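You operate a simulated robot arm through the tools that you are given. There is no shell and no other tool.

You run a simulated robot arm. Do the job below in one go: nothing can be reset, and whatever is moved stays where it is left.

## Task
Put things in order on the top of the coil bench. At the end: the red primer brush stands where the grey spare relay stood; the grey spare relay from the top of the coil bench stands on top of the red wire spool; the blue torque driver stands where the red primer brush stood; the purple roller shim stands on top of the orange pack; whatever was shut is shut again. Leave all else as you found it, and nothing knocked over.

Only the result counts: the job must be done as asked and must still hold three seconds after the hand-in. Knocking over, shifting, dropping, spilling or breaking anything else fails it.

## Robot
A 7-joint arm with a two-finger parallel gripper, fixed in place. Base frame: the origin is on the floor under the middle of its stand, x ahead of it, y to its left, z up; the work surface is at about z = 860. Readings come in mm, rad, newtons and seconds.
With the tool pointing down near the work surface it reaches from about 300 to 700 mm from the base axis. Its first joint turns from -1.152 to 1.152 rad. Payload 1.57 kg.
Tool frame: the origin (TCP) lies between the finger pads and is the grasp point; the fingertips stand 30 mm ahead of it; z points along the fingers, y is the line along which they close. Largest opening 110 mm; finger width 24, thickness 12; the body of the gripper, 48 by 112 mm, starts 78 mm behind the TCP.
Orientation is told as [roll, pitch, yaw] about the base's x, y, z axes, in that order, counted from this pose: with the fingers straight down and closing along the base's y, the tool's x points along the base's -x, its y along +y and its z along -z.

## Interface
- The arm moves only by the tool move_arm. Its argument "targets" is a list of rows, each an object of numbers (a shift or turn left out is 0, a gripper value left out holds the last): "fingers": the gripper command, from -1 (fully open) to 1 (shut), values between in proportion; "dx", "dy", "dz": the shift along the base's x, y, z in mm; "rx", "ry", "rz": the turn, a rotation vector about the base's x, y, z in degrees. In form: [{"fingers": .., "dx": .., "dy": .., "dz": .., "rx": .., "ry": .., "rz": ..}, ...]. A call has 1 to 20 rows; each row shifts and turns the commanded pose from where the row before left it. Rows are played at 5 a second. More than 50 mm and 0.15 rad between two rows, or a gripper value outside its range, and nothing of the call is played. A pose out of reach is approached as far as the arm can. The call stops where the force on the tool passes 40 N (or 10 N more than at its start, if that is more) or the arm is blocked; 0.2 s more then pass. Each finger travels about 108 mm/s and halts on what it meets, pressing with about 41 N; the grip force reading is that of the motor and also rises with nothing between the fingers. The clock runs only during rows and for 0.2 s after the last one: add rows that do not move to give the fingers time. It gives the time, the measured TCP pose, the force on the tool (base axes), the opening and the grip force at its end, in the units of the frame above (readings bear some noise), with the torque about the TCP (base axes, N m) and any sound that the robot's microphone picked up.
- Cameras (640 x 400 px; columns grow to the right, rows downward): "scene" is fixed at [174.7, -413.4, 1396.3]; the picture's right is [0.74, -0.67, 0.00], its down [-0.43, -0.48, -0.76] and it looks along [0.51, 0.57, -0.65] (base axes); focal length 352 px, centre (320, 200). "wrist" rides on the gripper at [70, 16, -141] in the tool frame; the picture's right is [-0.23, 0.97, 0.00], its down [-0.86, -0.20, -0.48] and it looks along [-0.47, -0.11, 0.88] (tool axes); focal length 222 px, centre (320, 200).
- snapshot(camera): a new picture of that camera. It takes no simulated time.
- measure_at(camera, pixels): there is no depth. For up to 12 entries [column, row, z] of the newest picture of that camera ("zoom" is the newest enlarged one), the place [x, y] in the base frame at which the ray of that pixel passes the height z, good to about 2 mm, but the place of the scene camera against the robot may be out by one fixed shift of up to 25 mm in any direction. It takes no simulated time.
- zoom(camera, box): a new picture of the part [left, top, right, bottom] of that camera's present view, enlarged. It takes no simulated time.
- sign_off(): hands the job in; it is judged then, once.

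Open the gripper and draw the arm clear of the work before you hand the job in, unless the task says otherwise.

The tools are called after "Call:" by a JSON object that holds its "fn" and its "kwargs". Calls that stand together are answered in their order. move_arm: Moves the arm, as the interface text tells. Its arguments: {"type":"object","properties":{"targets":{"type":"array"}},"required":["targets"]} The other tools are called the same way: snapshot (camera) takes a picture; measure_at (camera, pixels) gives the place at which the rays of pixels pass given heights; zoom (camera, box) takes an enlarged picture of a part of a camera's view; sign_off () hands the job in.

At the start:

```text
time: 0.0
ee_pos: [321.8, 78.9, 1128.3]
tcp_rot: [0.001, -0.001, 0.002]
contact_force: [0.3, 0.1, 0.0]
ft_torque: [-0.01, -0.03, 0.02]
opening: 110.0
gripper_force: 0.0
```

scene: 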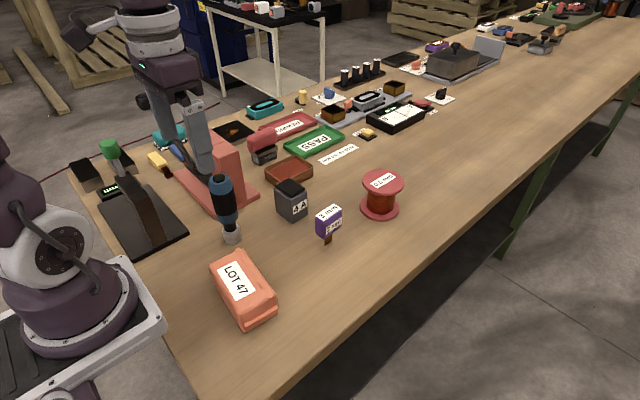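
wrist: 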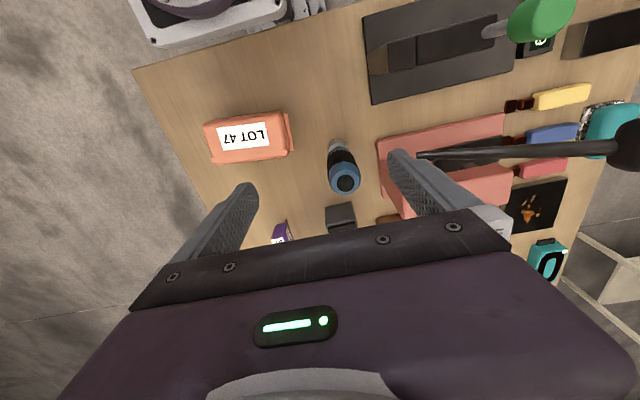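

The scene shows an orange pack "LOT 47" near (243,288), a blue driver at (225,208), a grey relay at (292,200), a purple item at (328,220), a red spool at (381,193). I'll zoom in to identify everything.

Call:
{"fn": "zoom", "kwargs": {"camera": "scene", "box": [190, 150, 430, 340]}}

Call:
{"fn": "zoom", "kwargs": {"camera": "scene", "box": [60, 80, 300, 260]}}

Call:
{"fn": "zoom", "kwargs": {"camera": "scene", "box": [230, 40, 470, 190]}}

Call:
{"fn": "zoom", "kwargs": {"camera": "wrist", "box": [190, 80, 640, 300]}}

```text
2.11 times, centred on (310, 245) of scene
```

zoom: 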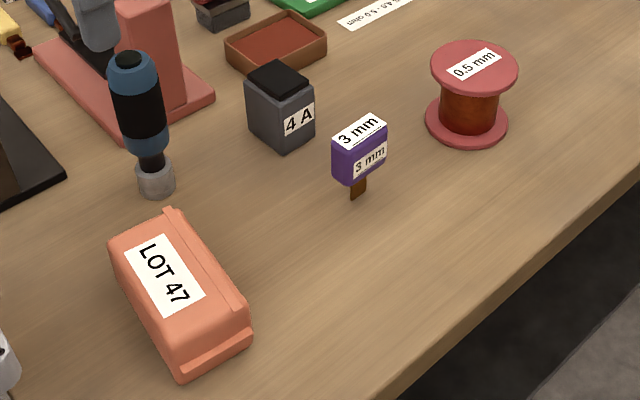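

```text
2.22 times, centred on (180, 170) of scene
```

zoom: 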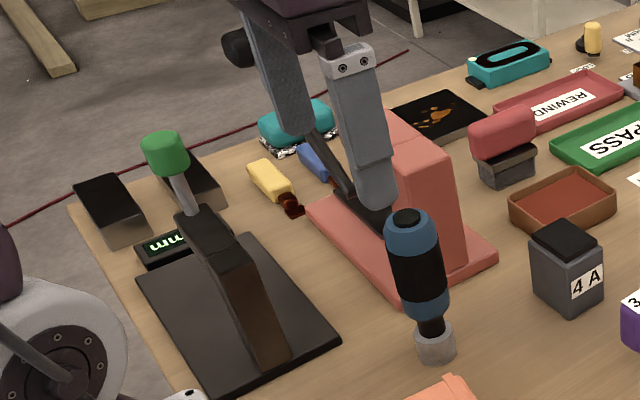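

```text
2.67 times, centred on (350, 115) of scene
```

zoom: 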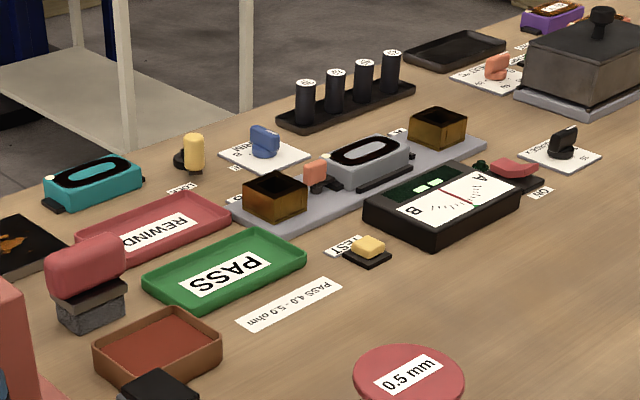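

```text
1.42 times, centred on (415, 190) of wrist
```

zoom: 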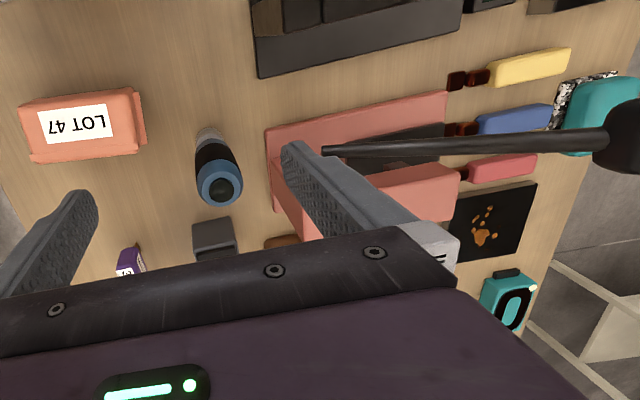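

I'll measure the wrist-view pixels of the visible objects (pack (248,138), driver base (338,148), relay (340,217), yellow/blue/red row at right (560,97), (550,135), (542,168)) and also scene ones for comparison.

Call:
{"fn": "measure_at", "kwargs": {"camera": "wrist", "pixels": [[248, 138, 910], [337, 145, 862], [344, 181, 990], [340, 210, 920], [281, 233, 920], [562, 96, 870], [552, 134, 870], [542, 168, 870], [520, 104, 870], [515, 140, 870], [515, 170, 870], [535, 205, 865]]}}

Call:
{"fn": "measure_at", "kwargs": {"camera": "scene", "pixels": [[232, 238, 862], [220, 182, 990], [292, 188, 915], [328, 213, 920], [381, 182, 930], [379, 210, 860], [265, 140, 910], [265, 160, 860], [289, 172, 870], [155, 160, 870], [177, 150, 870], [240, 285, 910]]}}

```text
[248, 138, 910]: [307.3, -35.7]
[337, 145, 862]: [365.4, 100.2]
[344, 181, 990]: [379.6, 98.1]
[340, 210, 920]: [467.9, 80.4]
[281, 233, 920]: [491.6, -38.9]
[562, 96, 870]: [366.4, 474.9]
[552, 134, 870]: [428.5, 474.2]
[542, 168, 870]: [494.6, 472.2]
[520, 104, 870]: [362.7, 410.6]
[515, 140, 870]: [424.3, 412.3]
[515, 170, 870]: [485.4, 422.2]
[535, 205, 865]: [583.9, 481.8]
```

```text
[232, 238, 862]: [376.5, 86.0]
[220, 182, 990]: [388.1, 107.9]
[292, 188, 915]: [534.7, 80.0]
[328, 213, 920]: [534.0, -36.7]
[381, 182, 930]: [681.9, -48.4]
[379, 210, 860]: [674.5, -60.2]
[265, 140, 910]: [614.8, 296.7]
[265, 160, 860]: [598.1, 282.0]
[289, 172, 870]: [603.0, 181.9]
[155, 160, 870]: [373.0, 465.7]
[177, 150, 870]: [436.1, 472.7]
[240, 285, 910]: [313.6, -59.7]
```

The relay estimates disagree between cameras because heights are guesses, so I'll move the arm up and aside (to -y) to unblock the scene view and look from other angles.

Call:
{"fn": "move_arm", "kwargs": {"targets": [{"fingers": -1, "dz": 40}, {"dz": 40, "dy": -30}, {"dy": -45}, {"dy": -45}, {"dy": -45}, {"dy": -40}, {}]}}

Call:
{"fn": "snapshot", "kwargs": {"camera": "scene"}}

Call:
{"fn": "snapshot", "kwargs": {"camera": "wrist"}}

```text
time: 1.6
ee_pos: [320.2, -126.9, 1208.5]
tcp_rot: [0.001, 0.0, -0.002]
contact_force: [0.2, 0.2, 0.7]
ft_torque: [-0.04, 0.03, 0.0]
opening: 109.9
gripper_force: 0.1
```

```text
taken
```

scene: 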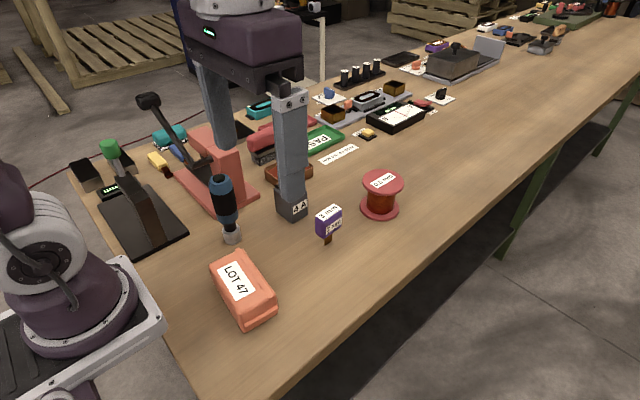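

```text
taken
```

wrist: 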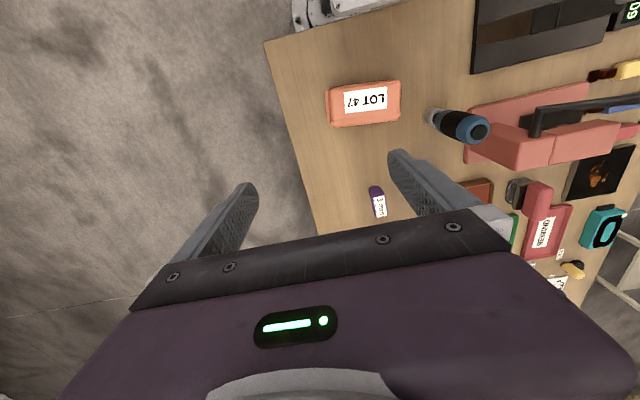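

The arm now blocks the relay; I measure the press lever's ball at scene (149,100) at several heights to know how high it reaches before crossing over.

Call:
{"fn": "measure_at", "kwargs": {"camera": "scene", "pixels": [[149, 100, 1000], [149, 100, 1050], [149, 100, 1100], [149, 100, 1150], [205, 172, 1000], [205, 172, 950], [215, 128, 1000], [215, 128, 1050], [110, 148, 1000], [110, 148, 1050]]}}

Call:
{"fn": "measure_at", "kwargs": {"camera": "wrist", "pixels": [[535, 128, 1000], [535, 128, 950], [535, 108, 1000], [640, 97, 1050], [640, 97, 1000]]}}

```text
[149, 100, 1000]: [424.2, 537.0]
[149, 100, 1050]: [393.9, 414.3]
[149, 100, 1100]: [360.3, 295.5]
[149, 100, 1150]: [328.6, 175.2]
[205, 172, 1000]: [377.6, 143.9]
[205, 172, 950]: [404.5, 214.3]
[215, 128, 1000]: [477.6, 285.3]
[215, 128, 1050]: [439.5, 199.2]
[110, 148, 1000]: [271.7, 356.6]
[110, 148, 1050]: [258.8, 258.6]
```

```text
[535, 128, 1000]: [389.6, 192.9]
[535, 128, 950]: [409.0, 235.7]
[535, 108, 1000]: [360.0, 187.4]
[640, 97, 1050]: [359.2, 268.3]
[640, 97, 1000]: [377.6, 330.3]
```

The lever ball sits at about (355,305,1095), so travelling at TCP z≈1210 clears it. I go at that height towards (480,270) to look at the left side objects from above.

Call:
{"fn": "move_arm", "kwargs": {"targets": [{"dx": 30, "dy": 40}, {"dx": 30, "dy": 40}, {"dx": 30, "dy": 40}, {"dx": 30, "dy": 40}, {"dx": 30, "dy": 40}, {"dx": 10, "dy": 45}, {"dy": 48}, {"dy": 48}, {"dy": 48}, {}]}}

Call:
{"fn": "snapshot", "kwargs": {"camera": "wrist"}}

Call:
{"fn": "snapshot", "kwargs": {"camera": "scene"}}

```text
time: 3.8
ee_pos: [482.4, 261.1, 1208.0]
tcp_rot: [0.001, 0.0, 0.0]
contact_force: [0.1, -0.2, -1.7]
ft_torque: [0.0, 0.0, -0.03]
opening: 109.9
gripper_force: 0.1
```

```text
taken
```

wrist: 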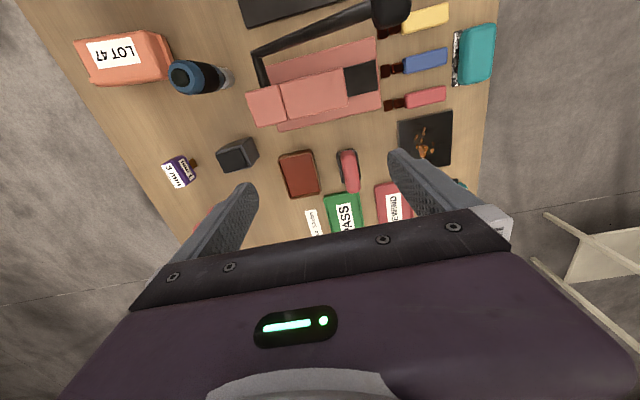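

```text
taken
```

scene: 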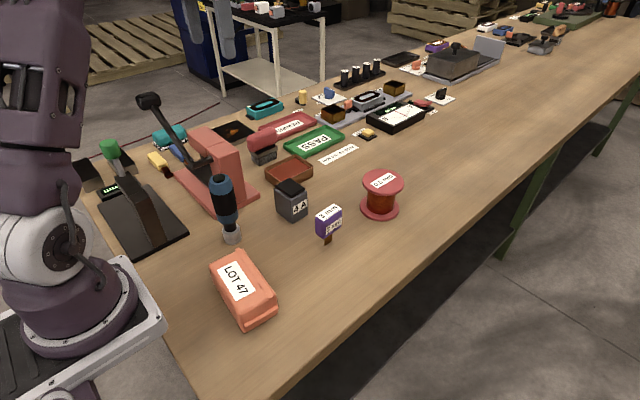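

The scene view is now clear, so I zoom into both views to identify the brushes (red ones at wrist (425,97) and (348,165)) and the relay.

Call:
{"fn": "zoom", "kwargs": {"camera": "wrist", "box": [240, 0, 520, 220]}}

Call:
{"fn": "zoom", "kwargs": {"camera": "scene", "box": [225, 90, 355, 200]}}

Call:
{"fn": "zoom", "kwargs": {"camera": "scene", "box": [70, 80, 260, 250]}}

Call:
{"fn": "zoom", "kwargs": {"camera": "scene", "box": [260, 150, 420, 260]}}

Call:
{"fn": "zoom", "kwargs": {"camera": "scene", "box": [180, 0, 350, 110]}}

Call:
{"fn": "zoom", "kwargs": {"camera": "scene", "box": [380, 0, 640, 110]}}

```text
1.82 times, centred on (380, 110) of wrist
```

zoom: 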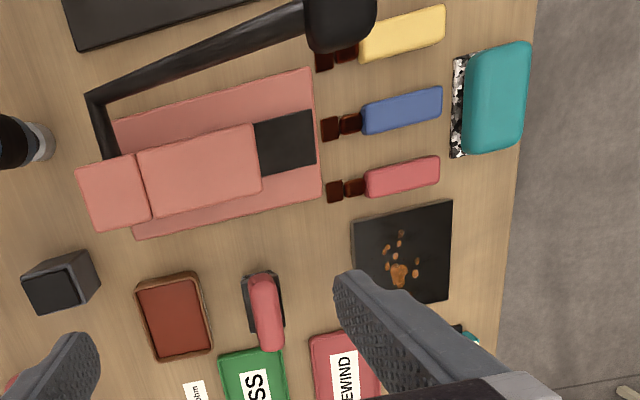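

```text
3.64 times, centred on (290, 145) of scene
```

zoom: 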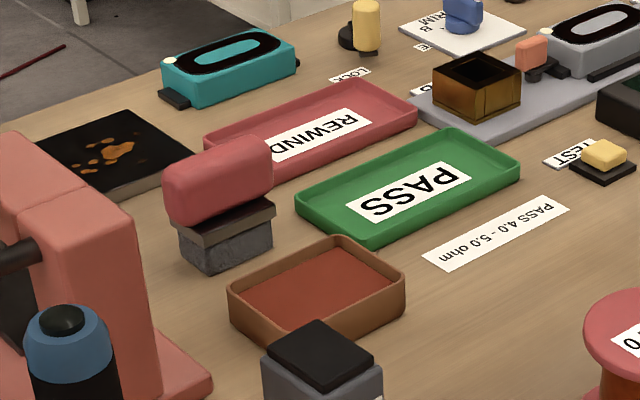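

```text
2.35 times, centred on (165, 165) of scene
```

zoom: 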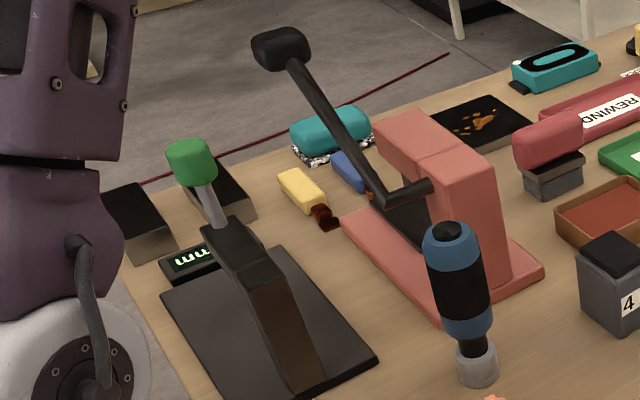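

```text
3.64 times, centred on (340, 205) of scene
```

zoom: 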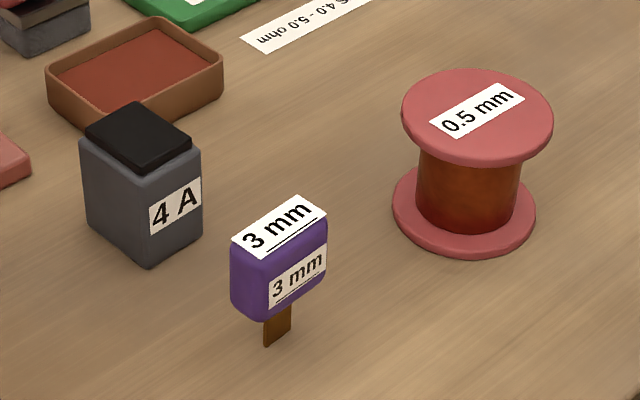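

```text
3.64 times, centred on (265, 55) of scene
```

zoom: 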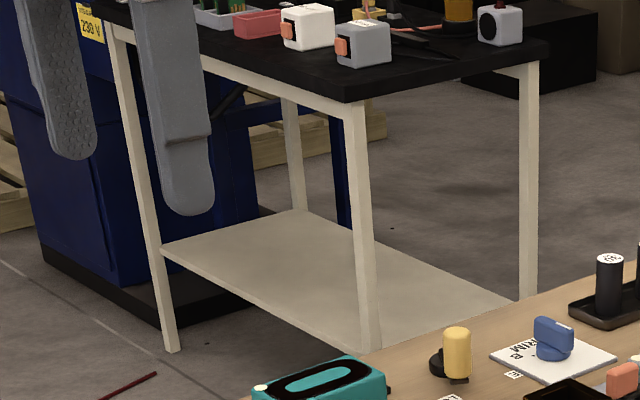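

```text
2.46 times, centred on (510, 55) of scene
```

zoom: 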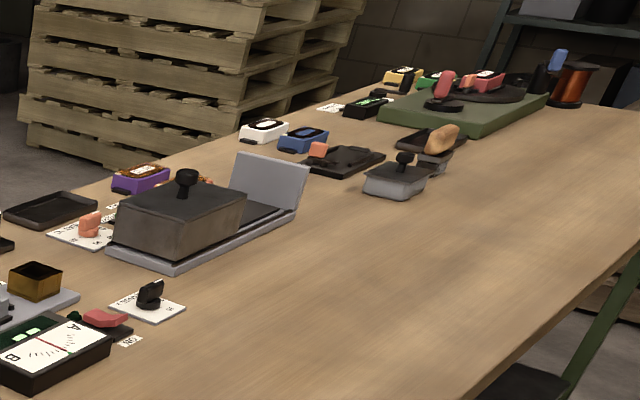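

The zoom re-renders crisply, so I zoom tighter on the three brown-tipped items at wrist (415,60), the red-handled block at (348,168), and the teal block, without moving.

Call:
{"fn": "zoom", "kwargs": {"camera": "wrist", "box": [370, 0, 500, 115]}}

Call:
{"fn": "zoom", "kwargs": {"camera": "wrist", "box": [265, 130, 400, 225]}}

Call:
{"fn": "zoom", "kwargs": {"camera": "scene", "box": [240, 120, 300, 170]}}

Call:
{"fn": "zoom", "kwargs": {"camera": "wrist", "box": [150, 40, 280, 210]}}

```text
3.48 times, centred on (435, 58) of wrist
```

zoom: 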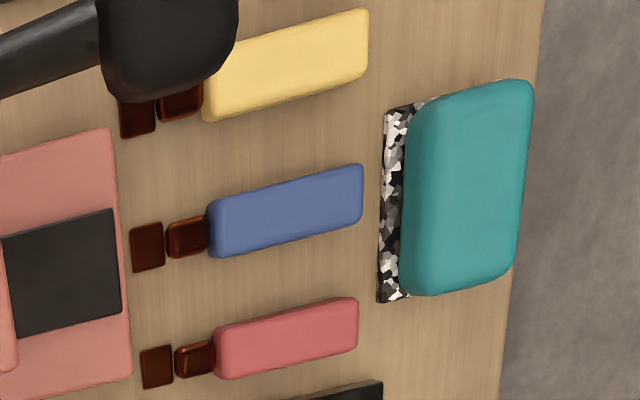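

```text
4.21 times, centred on (332, 178) of wrist
```

zoom: 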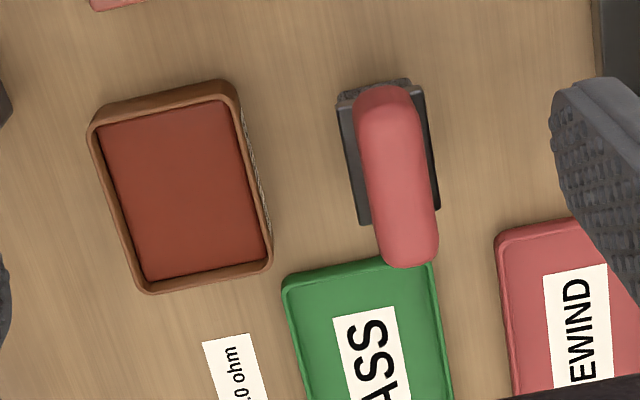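

```text
8.00 times, centred on (270, 145) of scene
```

zoom: 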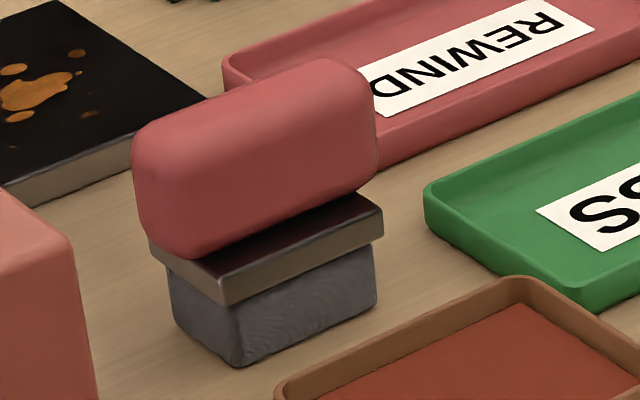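

```text
2.35 times, centred on (215, 125) of wrist
```

zoom: 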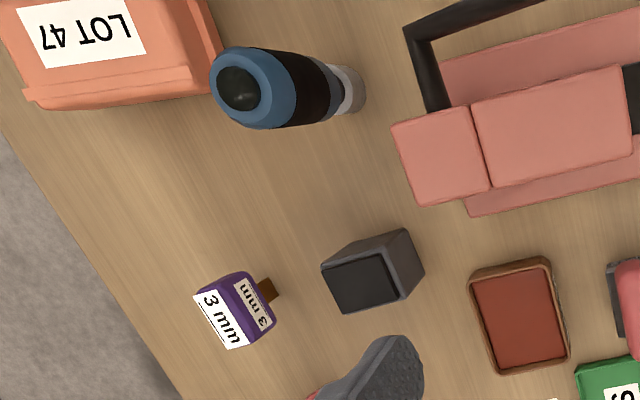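

The red-handled block has a plate and grey textured underside (bristles), next to a tray of red-brown fluid (primer), which suggests it is the primer brush. I zoom in on similar items further away and on the lying brown-tipped pieces to be sure.

Call:
{"fn": "zoom", "kwargs": {"camera": "scene", "box": [505, 15, 585, 65]}}

Call:
{"fn": "zoom", "kwargs": {"camera": "wrist", "box": [375, 55, 455, 115]}}

Call:
{"fn": "zoom", "kwargs": {"camera": "scene", "box": [130, 110, 200, 180]}}

Call:
{"fn": "zoom", "kwargs": {"camera": "scene", "box": [540, 0, 640, 40]}}

Call:
{"fn": "zoom", "kwargs": {"camera": "scene", "box": [280, 70, 460, 150]}}

```text
8.00 times, centred on (545, 40) of scene
```

zoom: 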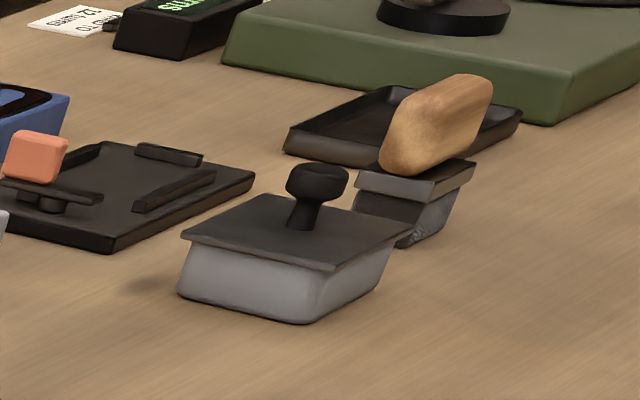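

```text
6.67 times, centred on (415, 85) of wrist
```

zoom: 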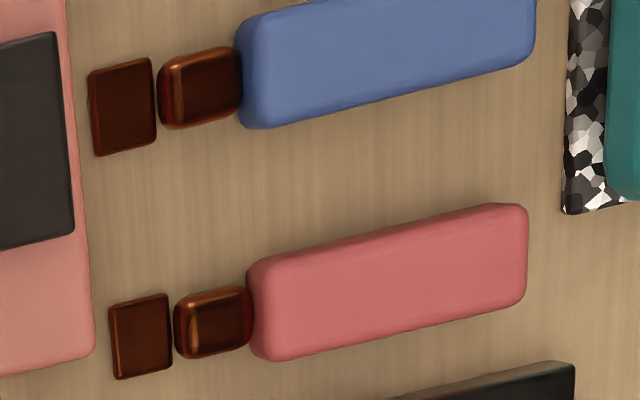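

```text
5.71 times, centred on (165, 145) of scene
```

zoom: 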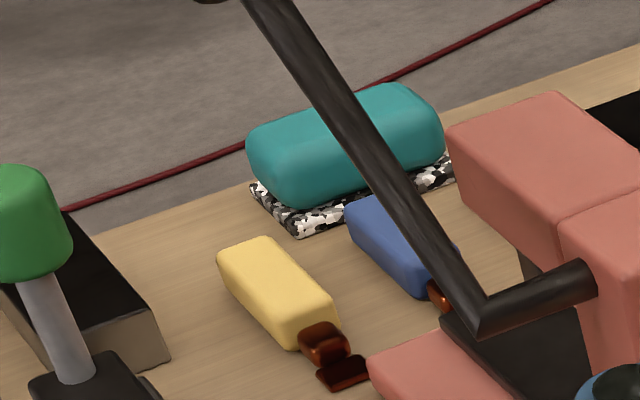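

```text
6.40 times, centred on (590, 20) of scene
```

zoom: 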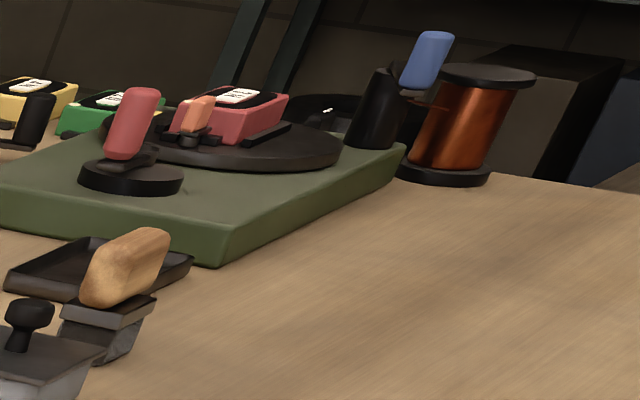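

```text
3.56 times, centred on (370, 110) of scene
```

zoom: 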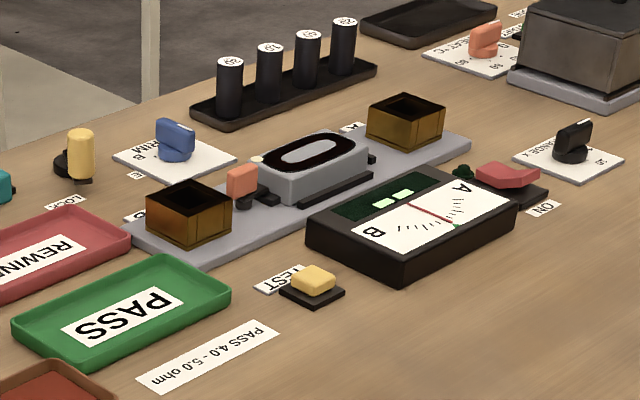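

I zoom tighter on the red-handled block's underside and the neighbouring tray to judge whether it has bristles.

Call:
{"fn": "zoom", "kwargs": {"camera": "scene", "box": [248, 138, 284, 168]}}

Call:
{"fn": "zoom", "kwargs": {"camera": "scene", "box": [548, 25, 580, 50]}}

Call:
{"fn": "zoom", "kwargs": {"camera": "scene", "box": [590, 0, 625, 25]}}

Call:
{"fn": "zoom", "kwargs": {"camera": "scene", "box": [310, 195, 350, 250]}}

```text
13.33 times, centred on (266, 153) of scene
```

zoom: 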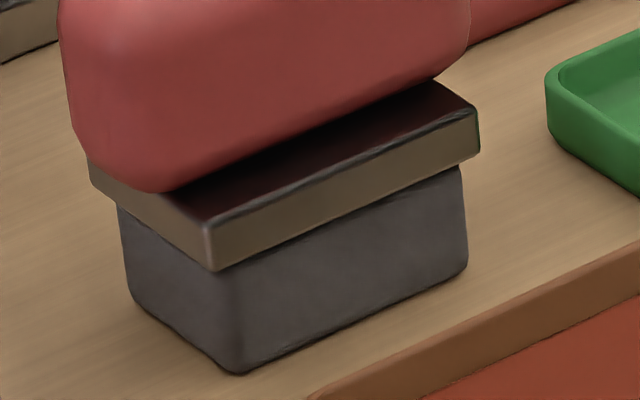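

```text
16.00 times, centred on (564, 38) of scene
```

zoom: 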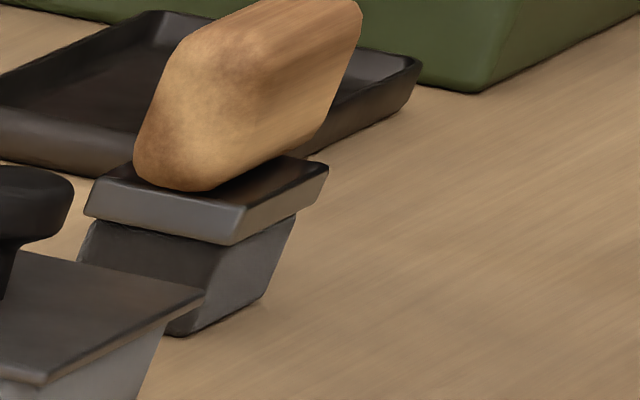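

```text
16.00 times, centred on (608, 12) of scene
```

zoom: 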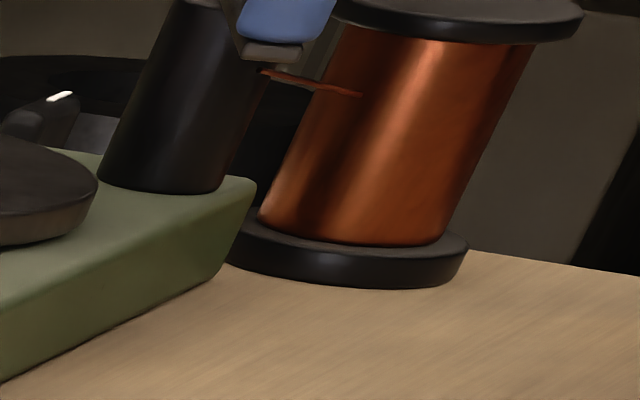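

```text
7.27 times, centred on (330, 222) of scene
```

zoom: 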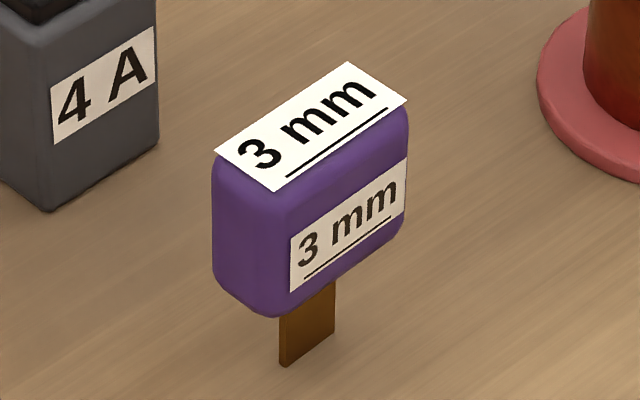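

The underside is still ambiguous at that scale; I try a couple more zoom scales on the block's lower part and tray from the scene camera.

Call:
{"fn": "zoom", "kwargs": {"camera": "scene", "box": [253, 150, 280, 167]}}

Call:
{"fn": "zoom", "kwargs": {"camera": "scene", "box": [240, 125, 320, 190]}}

Call:
{"fn": "zoom", "kwargs": {"camera": "wrist", "box": [328, 140, 372, 200]}}

Call:
{"fn": "zoom", "kwargs": {"camera": "wrist", "box": [380, 80, 450, 115]}}

```text
16.00 times, centred on (266, 158) of scene
```

zoom: 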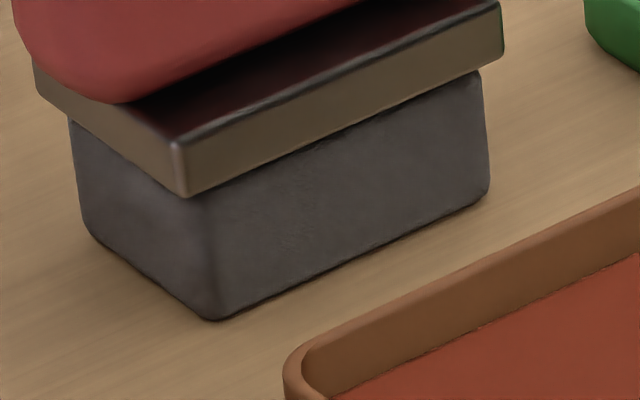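

```text
6.15 times, centred on (280, 158) of scene
```

zoom: 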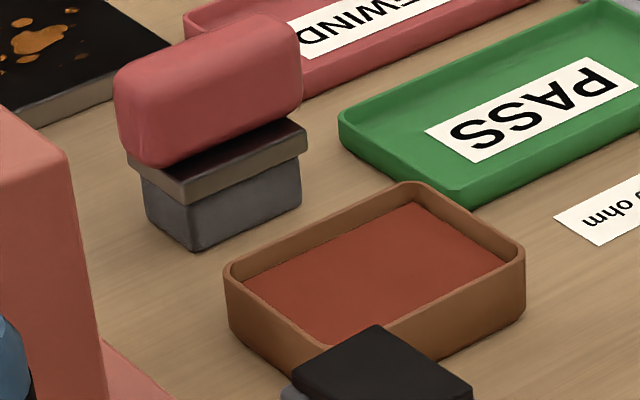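

```text
6.67 times, centred on (350, 170) of wrist
```

zoom: 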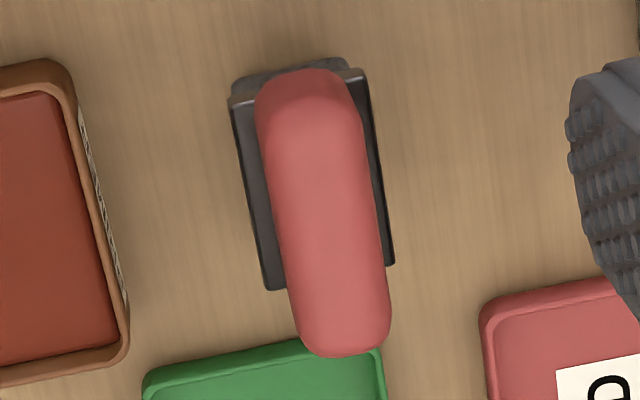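

```text
9.14 times, centred on (415, 98) of wrist
```

zoom: 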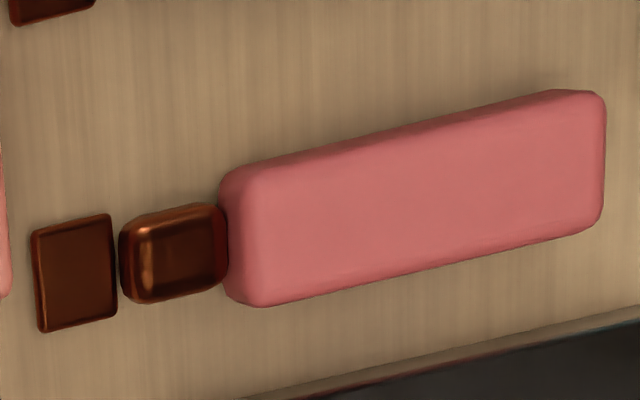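

The tray's +y side shows a speckled strip at wrist about (334,165) that may be a label; I zoom on it.

Call:
{"fn": "zoom", "kwargs": {"camera": "wrist", "box": [310, 150, 335, 205]}}

Call:
{"fn": "zoom", "kwargs": {"camera": "wrist", "box": [270, 145, 330, 205]}}

```text
7.27 times, centred on (322, 178) of wrist
```

zoom: 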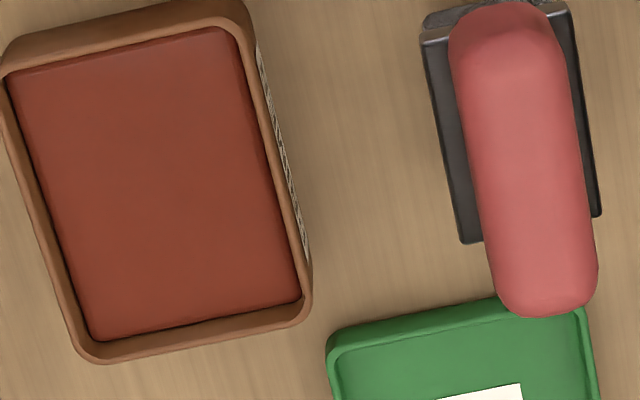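

```text
6.67 times, centred on (300, 175) of wrist
```

zoom: 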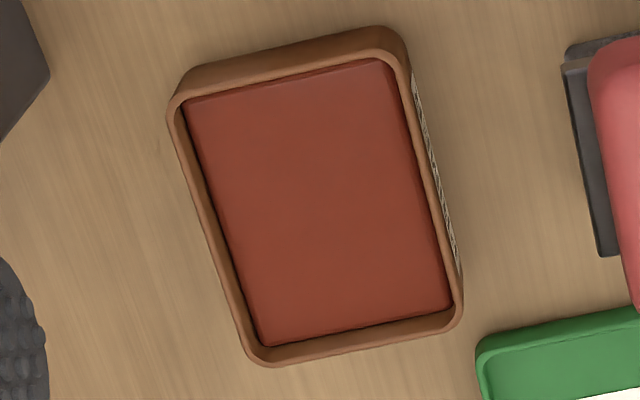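

There is a label on that tray's +y side. I'll move to about (518,369), turn -45° about z, and lower to z≈1110 (clear of press and lever) so the wrist camera looks at it.

Call:
{"fn": "move_arm", "kwargs": {"targets": [{"dx": 6, "dy": 18, "rz": -8}, {"dx": 6, "dy": 18, "rz": -8}, {"dx": 6, "dy": 18, "rz": -8}, {"dx": 6, "dy": 18, "rz": -8}, {"dx": 6, "dy": 18, "rz": -8}, {"dx": 6, "dy": 18, "rz": -5, "dz": -20}, {"dz": -40}, {"dz": -40}, {}]}}

Call:
{"fn": "snapshot", "kwargs": {"camera": "wrist"}}

```text
time: 5.8
ee_pos: [482.7, 339.7, 1092.4]
tcp_rot: [-0.017, 0.0, -0.719]
contact_force: [-0.8, -1.2, -0.4]
ft_torque: [-0.05, 0.03, 0.02]
opening: 109.7
gripper_force: 0.1
out of reach, approached as far as the arm can: row 3, 4, 5
```

```text
taken
```

wrist: 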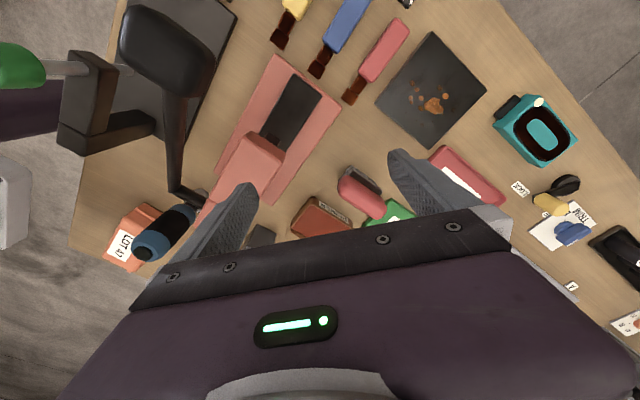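

The arm was limited slightly but the tray's label is visible around wrist (338,212); I zoom there and on the brushes.

Call:
{"fn": "zoom", "kwargs": {"camera": "wrist", "box": [290, 160, 420, 245]}}

Call:
{"fn": "zoom", "kwargs": {"camera": "wrist", "box": [300, 190, 370, 235]}}

Call:
{"fn": "zoom", "kwargs": {"camera": "wrist", "box": [260, 0, 430, 110]}}

```text
4.71 times, centred on (355, 202) of wrist
```

zoom: 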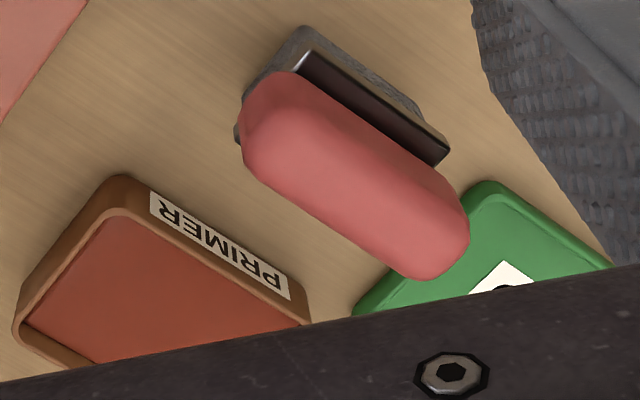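

```text
8.89 times, centred on (335, 212) of wrist
```

zoom: 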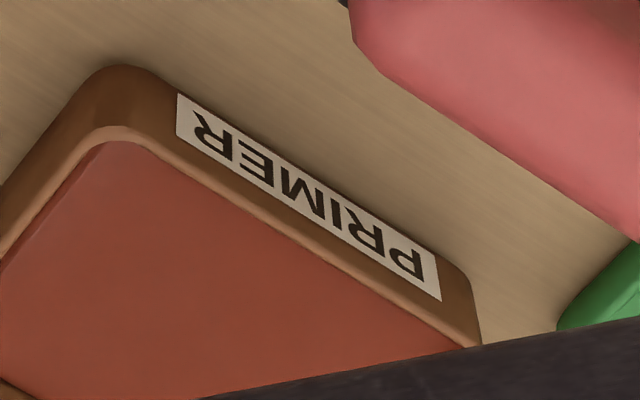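

```text
3.64 times, centred on (345, 55) of wrist
```

zoom: 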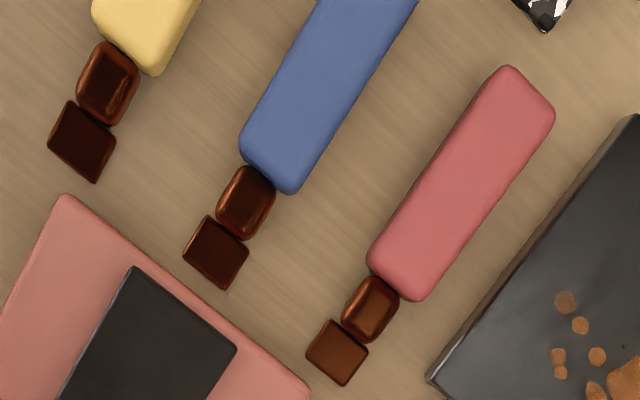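

The tray is labelled PRIMER, so the standing red-handled block beside it is the primer brush. Next I turn back to yaw 0 and move over to about (560,300,1092) for a measuring view of the brush.

Call:
{"fn": "move_arm", "kwargs": {"targets": [{"dz": 10, "rz": 8}, {"dx": 15, "dy": -5, "rz": 8}, {"dx": 15, "dy": -10, "rz": 8}, {"dx": 15, "dy": -10, "rz": 8}, {"dx": 15, "dy": -10, "rz": 8.2}, {"dx": 15, "dy": -5}, {"dz": -10}, {}]}}

Call:
{"fn": "snapshot", "kwargs": {"camera": "wrist"}}

```text
time: 7.6
ee_pos: [559.3, 298.2, 1096.0]
tcp_rot: [-0.016, 0.002, -0.019]
contact_force: [0.3, -0.7, 0.0]
ft_torque: [0.0, -0.02, 0.01]
opening: 109.9
gripper_force: 0.0
```

```text
taken
```

wrist: 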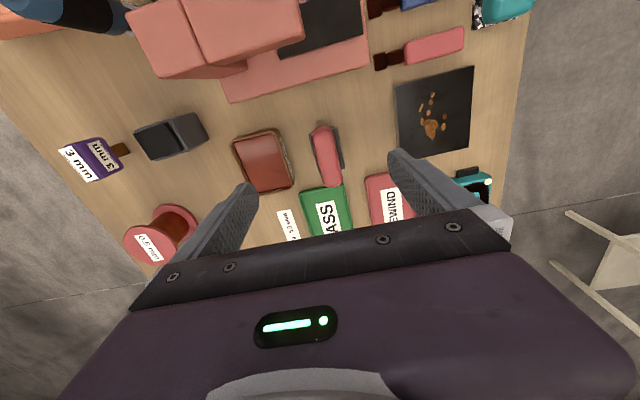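

The brush shows at wrist (327,158). I zoom on brush + tray to get edge pixels.

Call:
{"fn": "zoom", "kwargs": {"camera": "wrist", "box": [270, 110, 390, 200]}}

Call:
{"fn": "zoom", "kwargs": {"camera": "wrist", "box": [50, 100, 270, 270]}}

```text
4.44 times, centred on (330, 155) of wrist
```

zoom: 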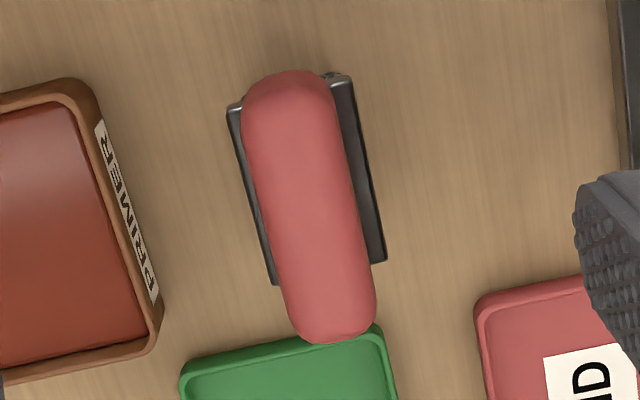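

```text
2.35 times, centred on (160, 185) of wrist
```

zoom: 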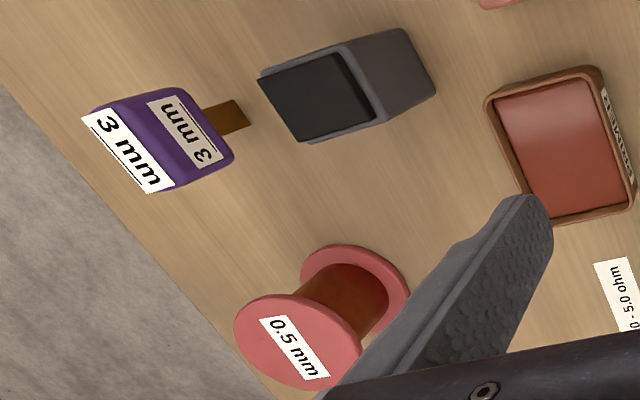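

I measure brush points (converted to wrist pixels) at several heights and the shim/relay/spool features from the latest zoom.

Call:
{"fn": "measure_at", "kwargs": {"camera": "wrist", "pixels": [[323.2, 125.7, 940], [323.2, 125.7, 860], [333.4, 187.2, 940], [333.4, 187.2, 860], [316, 155, 940], [338.3, 155, 940], [309.3, 134.3, 900], [319.9, 174.1, 900], [337.2, 126.8, 900], [344.9, 169, 900], [327.2, 155, 940], [327.2, 155, 860]]}}

Call:
{"fn": "measure_at", "kwargs": {"camera": "zoom", "pixels": [[404, 28, 860], [436, 92, 860], [262, 75, 920], [300, 142, 920], [345, 50, 920], [375, 118, 920], [297, 342, 930], [297, 342, 860], [240, 98, 860], [250, 125, 860], [82, 116, 920], [150, 194, 920]]}}

```text
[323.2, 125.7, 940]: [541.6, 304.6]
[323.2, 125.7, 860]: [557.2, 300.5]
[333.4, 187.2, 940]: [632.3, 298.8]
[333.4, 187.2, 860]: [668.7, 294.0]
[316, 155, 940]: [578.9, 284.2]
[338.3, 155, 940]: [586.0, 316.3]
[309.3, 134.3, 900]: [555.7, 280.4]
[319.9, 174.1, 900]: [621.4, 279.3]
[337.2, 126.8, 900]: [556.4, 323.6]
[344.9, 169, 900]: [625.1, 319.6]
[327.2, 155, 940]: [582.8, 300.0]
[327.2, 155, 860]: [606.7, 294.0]
```

```text
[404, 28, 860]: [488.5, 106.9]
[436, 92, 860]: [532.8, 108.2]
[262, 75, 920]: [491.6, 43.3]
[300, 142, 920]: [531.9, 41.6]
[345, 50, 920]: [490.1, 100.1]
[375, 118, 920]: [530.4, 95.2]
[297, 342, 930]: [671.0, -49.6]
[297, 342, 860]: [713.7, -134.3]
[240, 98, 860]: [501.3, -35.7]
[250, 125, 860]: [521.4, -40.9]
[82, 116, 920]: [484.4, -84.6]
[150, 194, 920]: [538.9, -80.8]
```

Brush: handle ≈92×32 mm centred near (590,301), top ≈945, plate top ≈898. Next I fix the small tilt and go to about (460,80,1090) to measure relay, shim and spool from another angle.

Call:
{"fn": "move_arm", "kwargs": {"targets": [{"rx": 0.9, "rz": 1.1}, {"dy": -45}, {"dy": -45}, {"dy": -45}, {"dy": -45, "dx": -15}, {"dx": -40, "dy": -38}, {"dx": -45}, {}]}}

Call:
{"fn": "snapshot", "kwargs": {"camera": "wrist"}}

Call:
{"fn": "zoom", "kwargs": {"camera": "wrist", "box": [150, 60, 420, 230]}}

```text
refused: row 6 steps farther than a row can; nothing moved
```

```text
taken
```

wrist: 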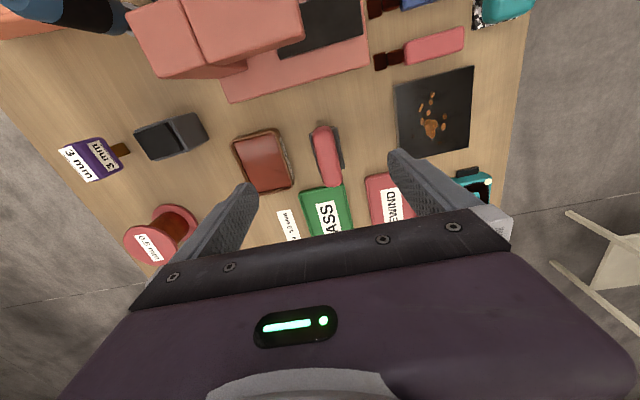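

```text
2.35 times, centred on (285, 145) of wrist
```

zoom: 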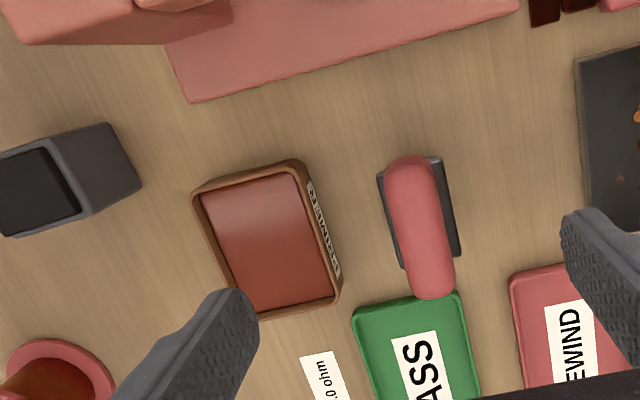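

Row 6 exceeded 50 mm, so nothing moved; I repeat it with smaller steps.

Call:
{"fn": "move_arm", "kwargs": {"targets": [{"rx": 0.9, "rz": 1.1}, {"dy": -45}, {"dy": -45}, {"dy": -45}, {"dy": -45, "dx": -15}, {"dx": -30, "dy": -30}, {"dx": -45, "dy": -8}, {}]}}

Call:
{"fn": "snapshot", "kwargs": {"camera": "wrist"}}

Call:
{"fn": "zoom", "kwargs": {"camera": "wrist", "box": [150, 60, 420, 230]}}

```text
time: 9.4
ee_pos: [469.0, 80.4, 1097.5]
tcp_rot: [-0.001, -0.002, 0.002]
contact_force: [0.2, 0.7, 0.0]
ft_torque: [-0.01, 0.01, 0.02]
opening: 110.2
gripper_force: 0.1
```

```text
taken
```

wrist: 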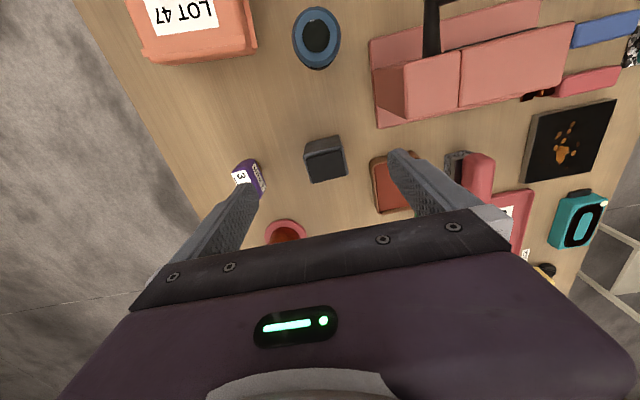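

```text
2.35 times, centred on (285, 145) of wrist
```

zoom: 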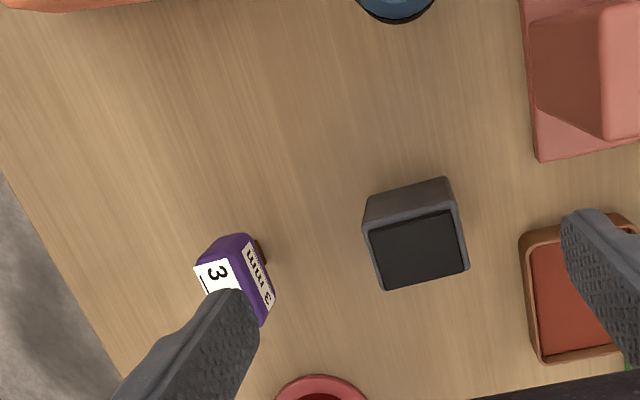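

The relay is right ahead at wrist (325,159); I zoom tight on it for edges.

Call:
{"fn": "zoom", "kwargs": {"camera": "wrist", "box": [290, 125, 365, 195]}}

```text
5.71 times, centred on (328, 160) of wrist
```

zoom: 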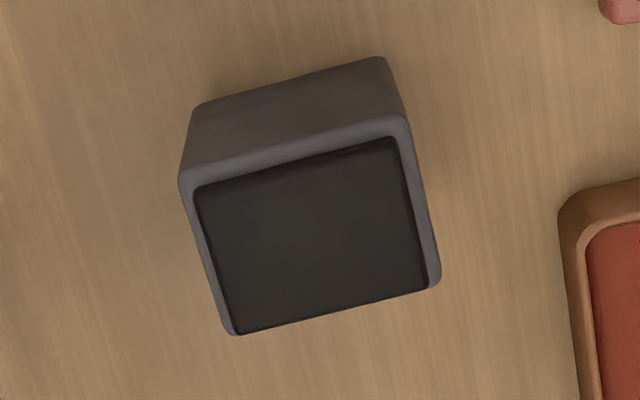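

I measure the relay's base near edge at z=860 and its top corners at candidate heights.

Call:
{"fn": "measure_at", "kwargs": {"camera": "zoom", "pixels": [[195, 105, 860], [382, 57, 860], [180, 172, 915], [408, 115, 915], [440, 285, 915], [230, 335, 915], [180, 172, 930], [408, 115, 930], [440, 285, 930], [230, 335, 930], [180, 172, 945], [440, 285, 945]]}}

```text
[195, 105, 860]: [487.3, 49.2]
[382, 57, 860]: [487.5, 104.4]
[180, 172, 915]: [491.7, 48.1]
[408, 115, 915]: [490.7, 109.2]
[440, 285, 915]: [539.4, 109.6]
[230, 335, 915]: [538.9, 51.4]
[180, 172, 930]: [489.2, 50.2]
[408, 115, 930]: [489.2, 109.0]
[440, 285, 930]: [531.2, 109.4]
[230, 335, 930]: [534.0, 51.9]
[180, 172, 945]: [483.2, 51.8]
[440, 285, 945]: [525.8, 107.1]
```

Relay: centre ≈(510,78), about 44 (x) × 56 (y), top ≈933. Now I slide to y≈-40 to measure the shim and spool.

Call:
{"fn": "move_arm", "kwargs": {"targets": [{"dy": -40}, {"dy": -40}, {"dy": -40}, {}]}}

Call:
{"fn": "snapshot", "kwargs": {"camera": "wrist"}}

Call:
{"fn": "zoom", "kwargs": {"camera": "wrist", "box": [280, 120, 370, 210]}}

```text
time: 10.4
ee_pos: [468.0, -40.9, 1096.0]
tcp_rot: [0.001, 0.0, 0.004]
contact_force: [-0.5, 0.9, 0.0]
ft_torque: [-0.03, 0.0, -0.01]
opening: 110.0
gripper_force: 0.1
```

```text
taken
```

wrist: 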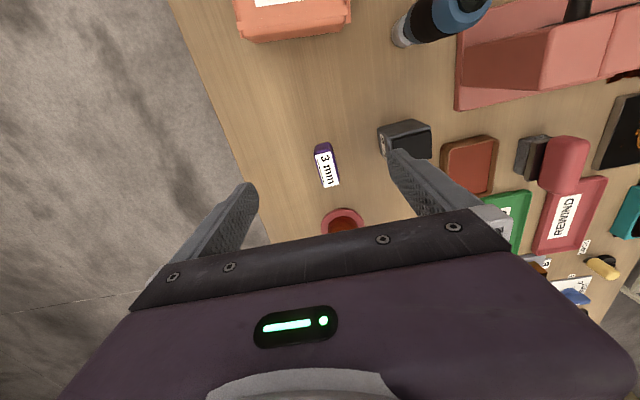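

```text
4.44 times, centred on (325, 165) of wrist
```

zoom: 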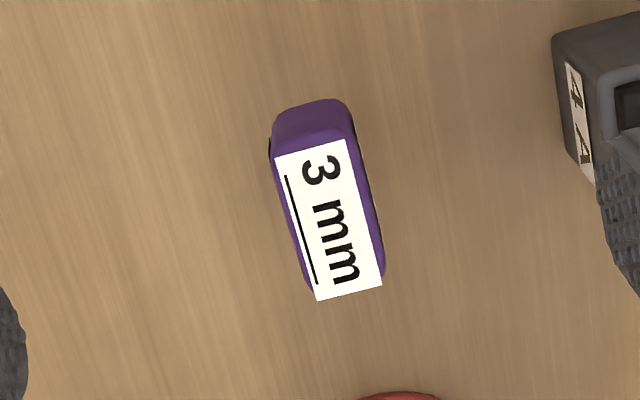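

I measure the shim's label corners at a few heights (zoom pixels (275,158), (342,138), (383,283), (316,301)).

Call:
{"fn": "measure_at", "kwargs": {"camera": "zoom", "pixels": [[275, 158, 920], [342, 138, 920], [383, 283, 920], [316, 301, 920], [275, 158, 940], [342, 138, 940], [383, 283, 940], [316, 301, 940], [275, 125, 880], [348, 105, 880], [320, 100, 880]]}}

Call:
{"fn": "measure_at", "kwargs": {"camera": "scene", "pixels": [[324, 241, 860], [329, 205, 930], [293, 222, 860], [292, 181, 935], [264, 162, 860], [232, 239, 860]]}}

```text
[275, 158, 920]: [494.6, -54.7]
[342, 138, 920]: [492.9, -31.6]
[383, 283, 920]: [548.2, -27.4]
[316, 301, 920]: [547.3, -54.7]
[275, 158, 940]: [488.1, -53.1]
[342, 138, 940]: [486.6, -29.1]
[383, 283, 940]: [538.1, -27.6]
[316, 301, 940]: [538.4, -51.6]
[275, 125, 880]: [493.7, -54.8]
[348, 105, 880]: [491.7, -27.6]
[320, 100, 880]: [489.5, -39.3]
```

```text
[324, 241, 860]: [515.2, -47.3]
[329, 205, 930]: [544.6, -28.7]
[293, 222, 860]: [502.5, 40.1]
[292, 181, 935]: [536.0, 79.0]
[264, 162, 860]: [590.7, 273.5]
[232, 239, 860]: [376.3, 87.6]
```

Shim: body ≈50 (x) × 24 (y) centred ≈(511,-40), top ≈945, on a thin blade foot around x 501–521. Next I go toward the spool to measure its top.

Call:
{"fn": "move_arm", "kwargs": {"targets": [{"dx": 45}, {"dx": 45}, {"dx": 45}, {"dx": 25, "dz": -30}, {}]}}

Call:
{"fn": "snapshot", "kwargs": {"camera": "wrist"}}

Call:
{"fn": "zoom", "kwargs": {"camera": "wrist", "box": [260, 110, 400, 215]}}

```text
time: 11.6
ee_pos: [630.4, -40.2, 1066.1]
tcp_rot: [0.0, 0.002, 0.002]
contact_force: [-1.2, -0.6, -0.6]
ft_torque: [0.0, 0.05, -0.02]
opening: 110.1
gripper_force: 0.1
```

```text
taken
```

wrist: 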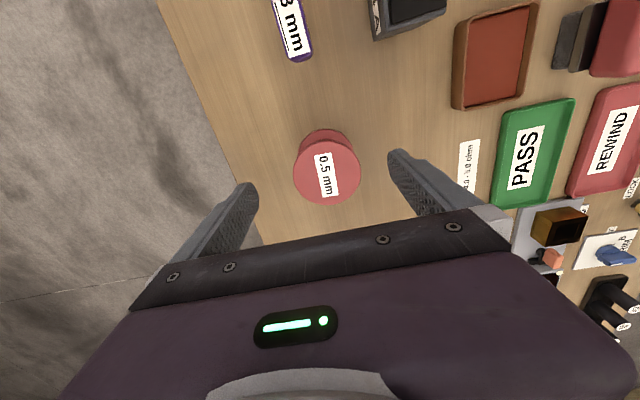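

```text
3.81 times, centred on (330, 162) of wrist
```

zoom: 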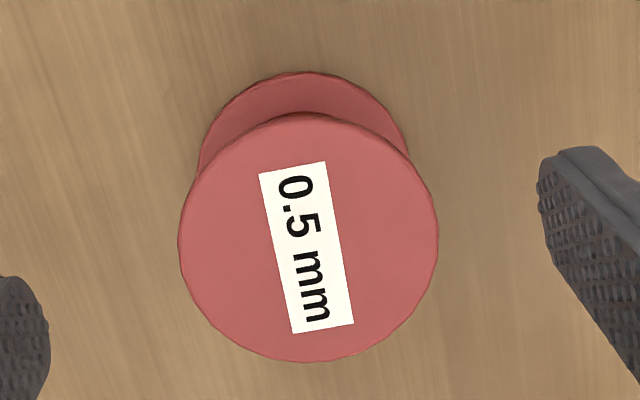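

I measure the spool's top disc extremes at candidate heights and its lower flange's near edge.

Call:
{"fn": "measure_at", "kwargs": {"camera": "zoom", "pixels": [[178, 240, 930], [439, 235, 930], [298, 112, 930], [315, 362, 930], [308, 237, 930], [308, 237, 940], [178, 240, 945], [439, 235, 945], [298, 112, 945], [315, 362, 945], [303, 72, 866], [303, 72, 860]]}}

```text
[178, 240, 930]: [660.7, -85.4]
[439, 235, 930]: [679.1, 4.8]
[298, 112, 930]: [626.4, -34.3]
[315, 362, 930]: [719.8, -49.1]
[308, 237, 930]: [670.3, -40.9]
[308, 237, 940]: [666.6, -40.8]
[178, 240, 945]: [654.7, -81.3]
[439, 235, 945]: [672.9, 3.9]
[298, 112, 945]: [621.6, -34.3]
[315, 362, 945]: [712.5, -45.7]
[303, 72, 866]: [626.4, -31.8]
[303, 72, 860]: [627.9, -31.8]
```

Spool top centre ≈(668,-41), dia ≈88–90, top ≈930–937. I test the reach there (empty) at z≈1020, still well above the spool.

Call:
{"fn": "move_arm", "kwargs": {"targets": [{"dx": 20, "dz": -20}, {"dx": 18, "dz": -25}, {}, {}]}}

Call:
{"fn": "snapshot", "kwargs": {"camera": "wrist"}}

Call:
{"fn": "snapshot", "kwargs": {"camera": "scene"}}

```text
time: 12.6
ee_pos: [666.9, -38.9, 1024.5]
tcp_rot: [-0.001, 0.0, 0.001]
contact_force: [-0.1, 0.6, 0.7]
ft_torque: [0.01, 0.02, 0.0]
opening: 110.3
gripper_force: 0.0
```

```text
taken
```

wrist: 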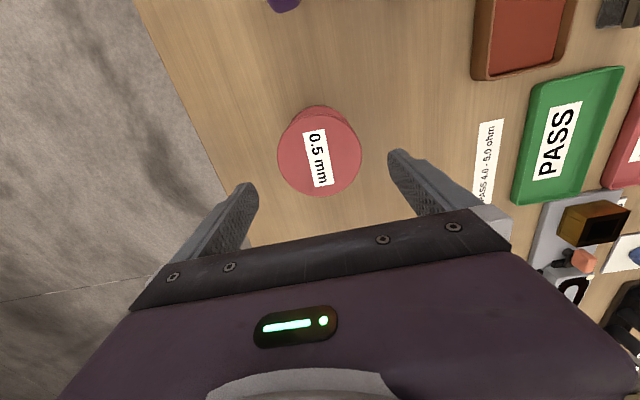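

```text
taken
```

scene: 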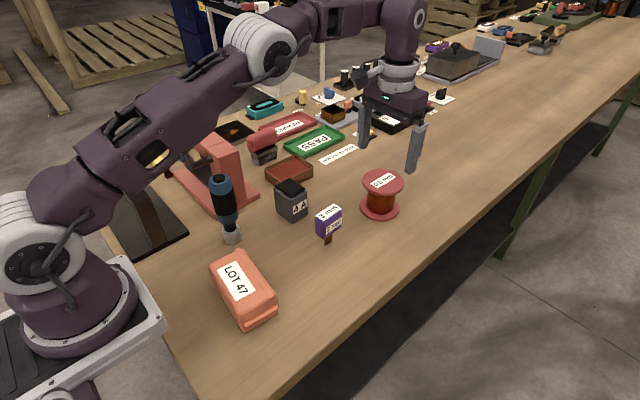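

Reachable with a good pose. I refine the spool's centre from this closer view via a zoom.

Call:
{"fn": "zoom", "kwargs": {"camera": "wrist", "box": [260, 90, 380, 210]}}

```text
3.33 times, centred on (320, 150) of wrist
```

zoom: 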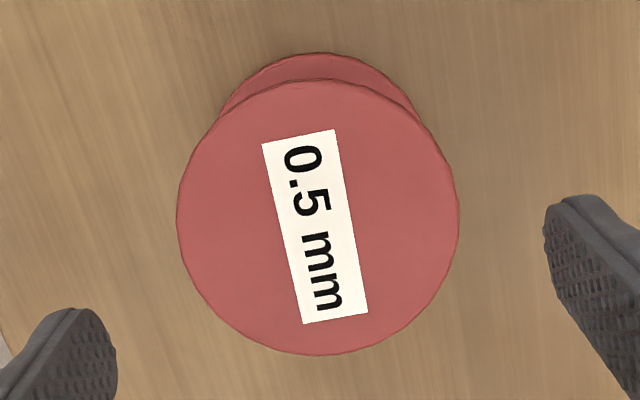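

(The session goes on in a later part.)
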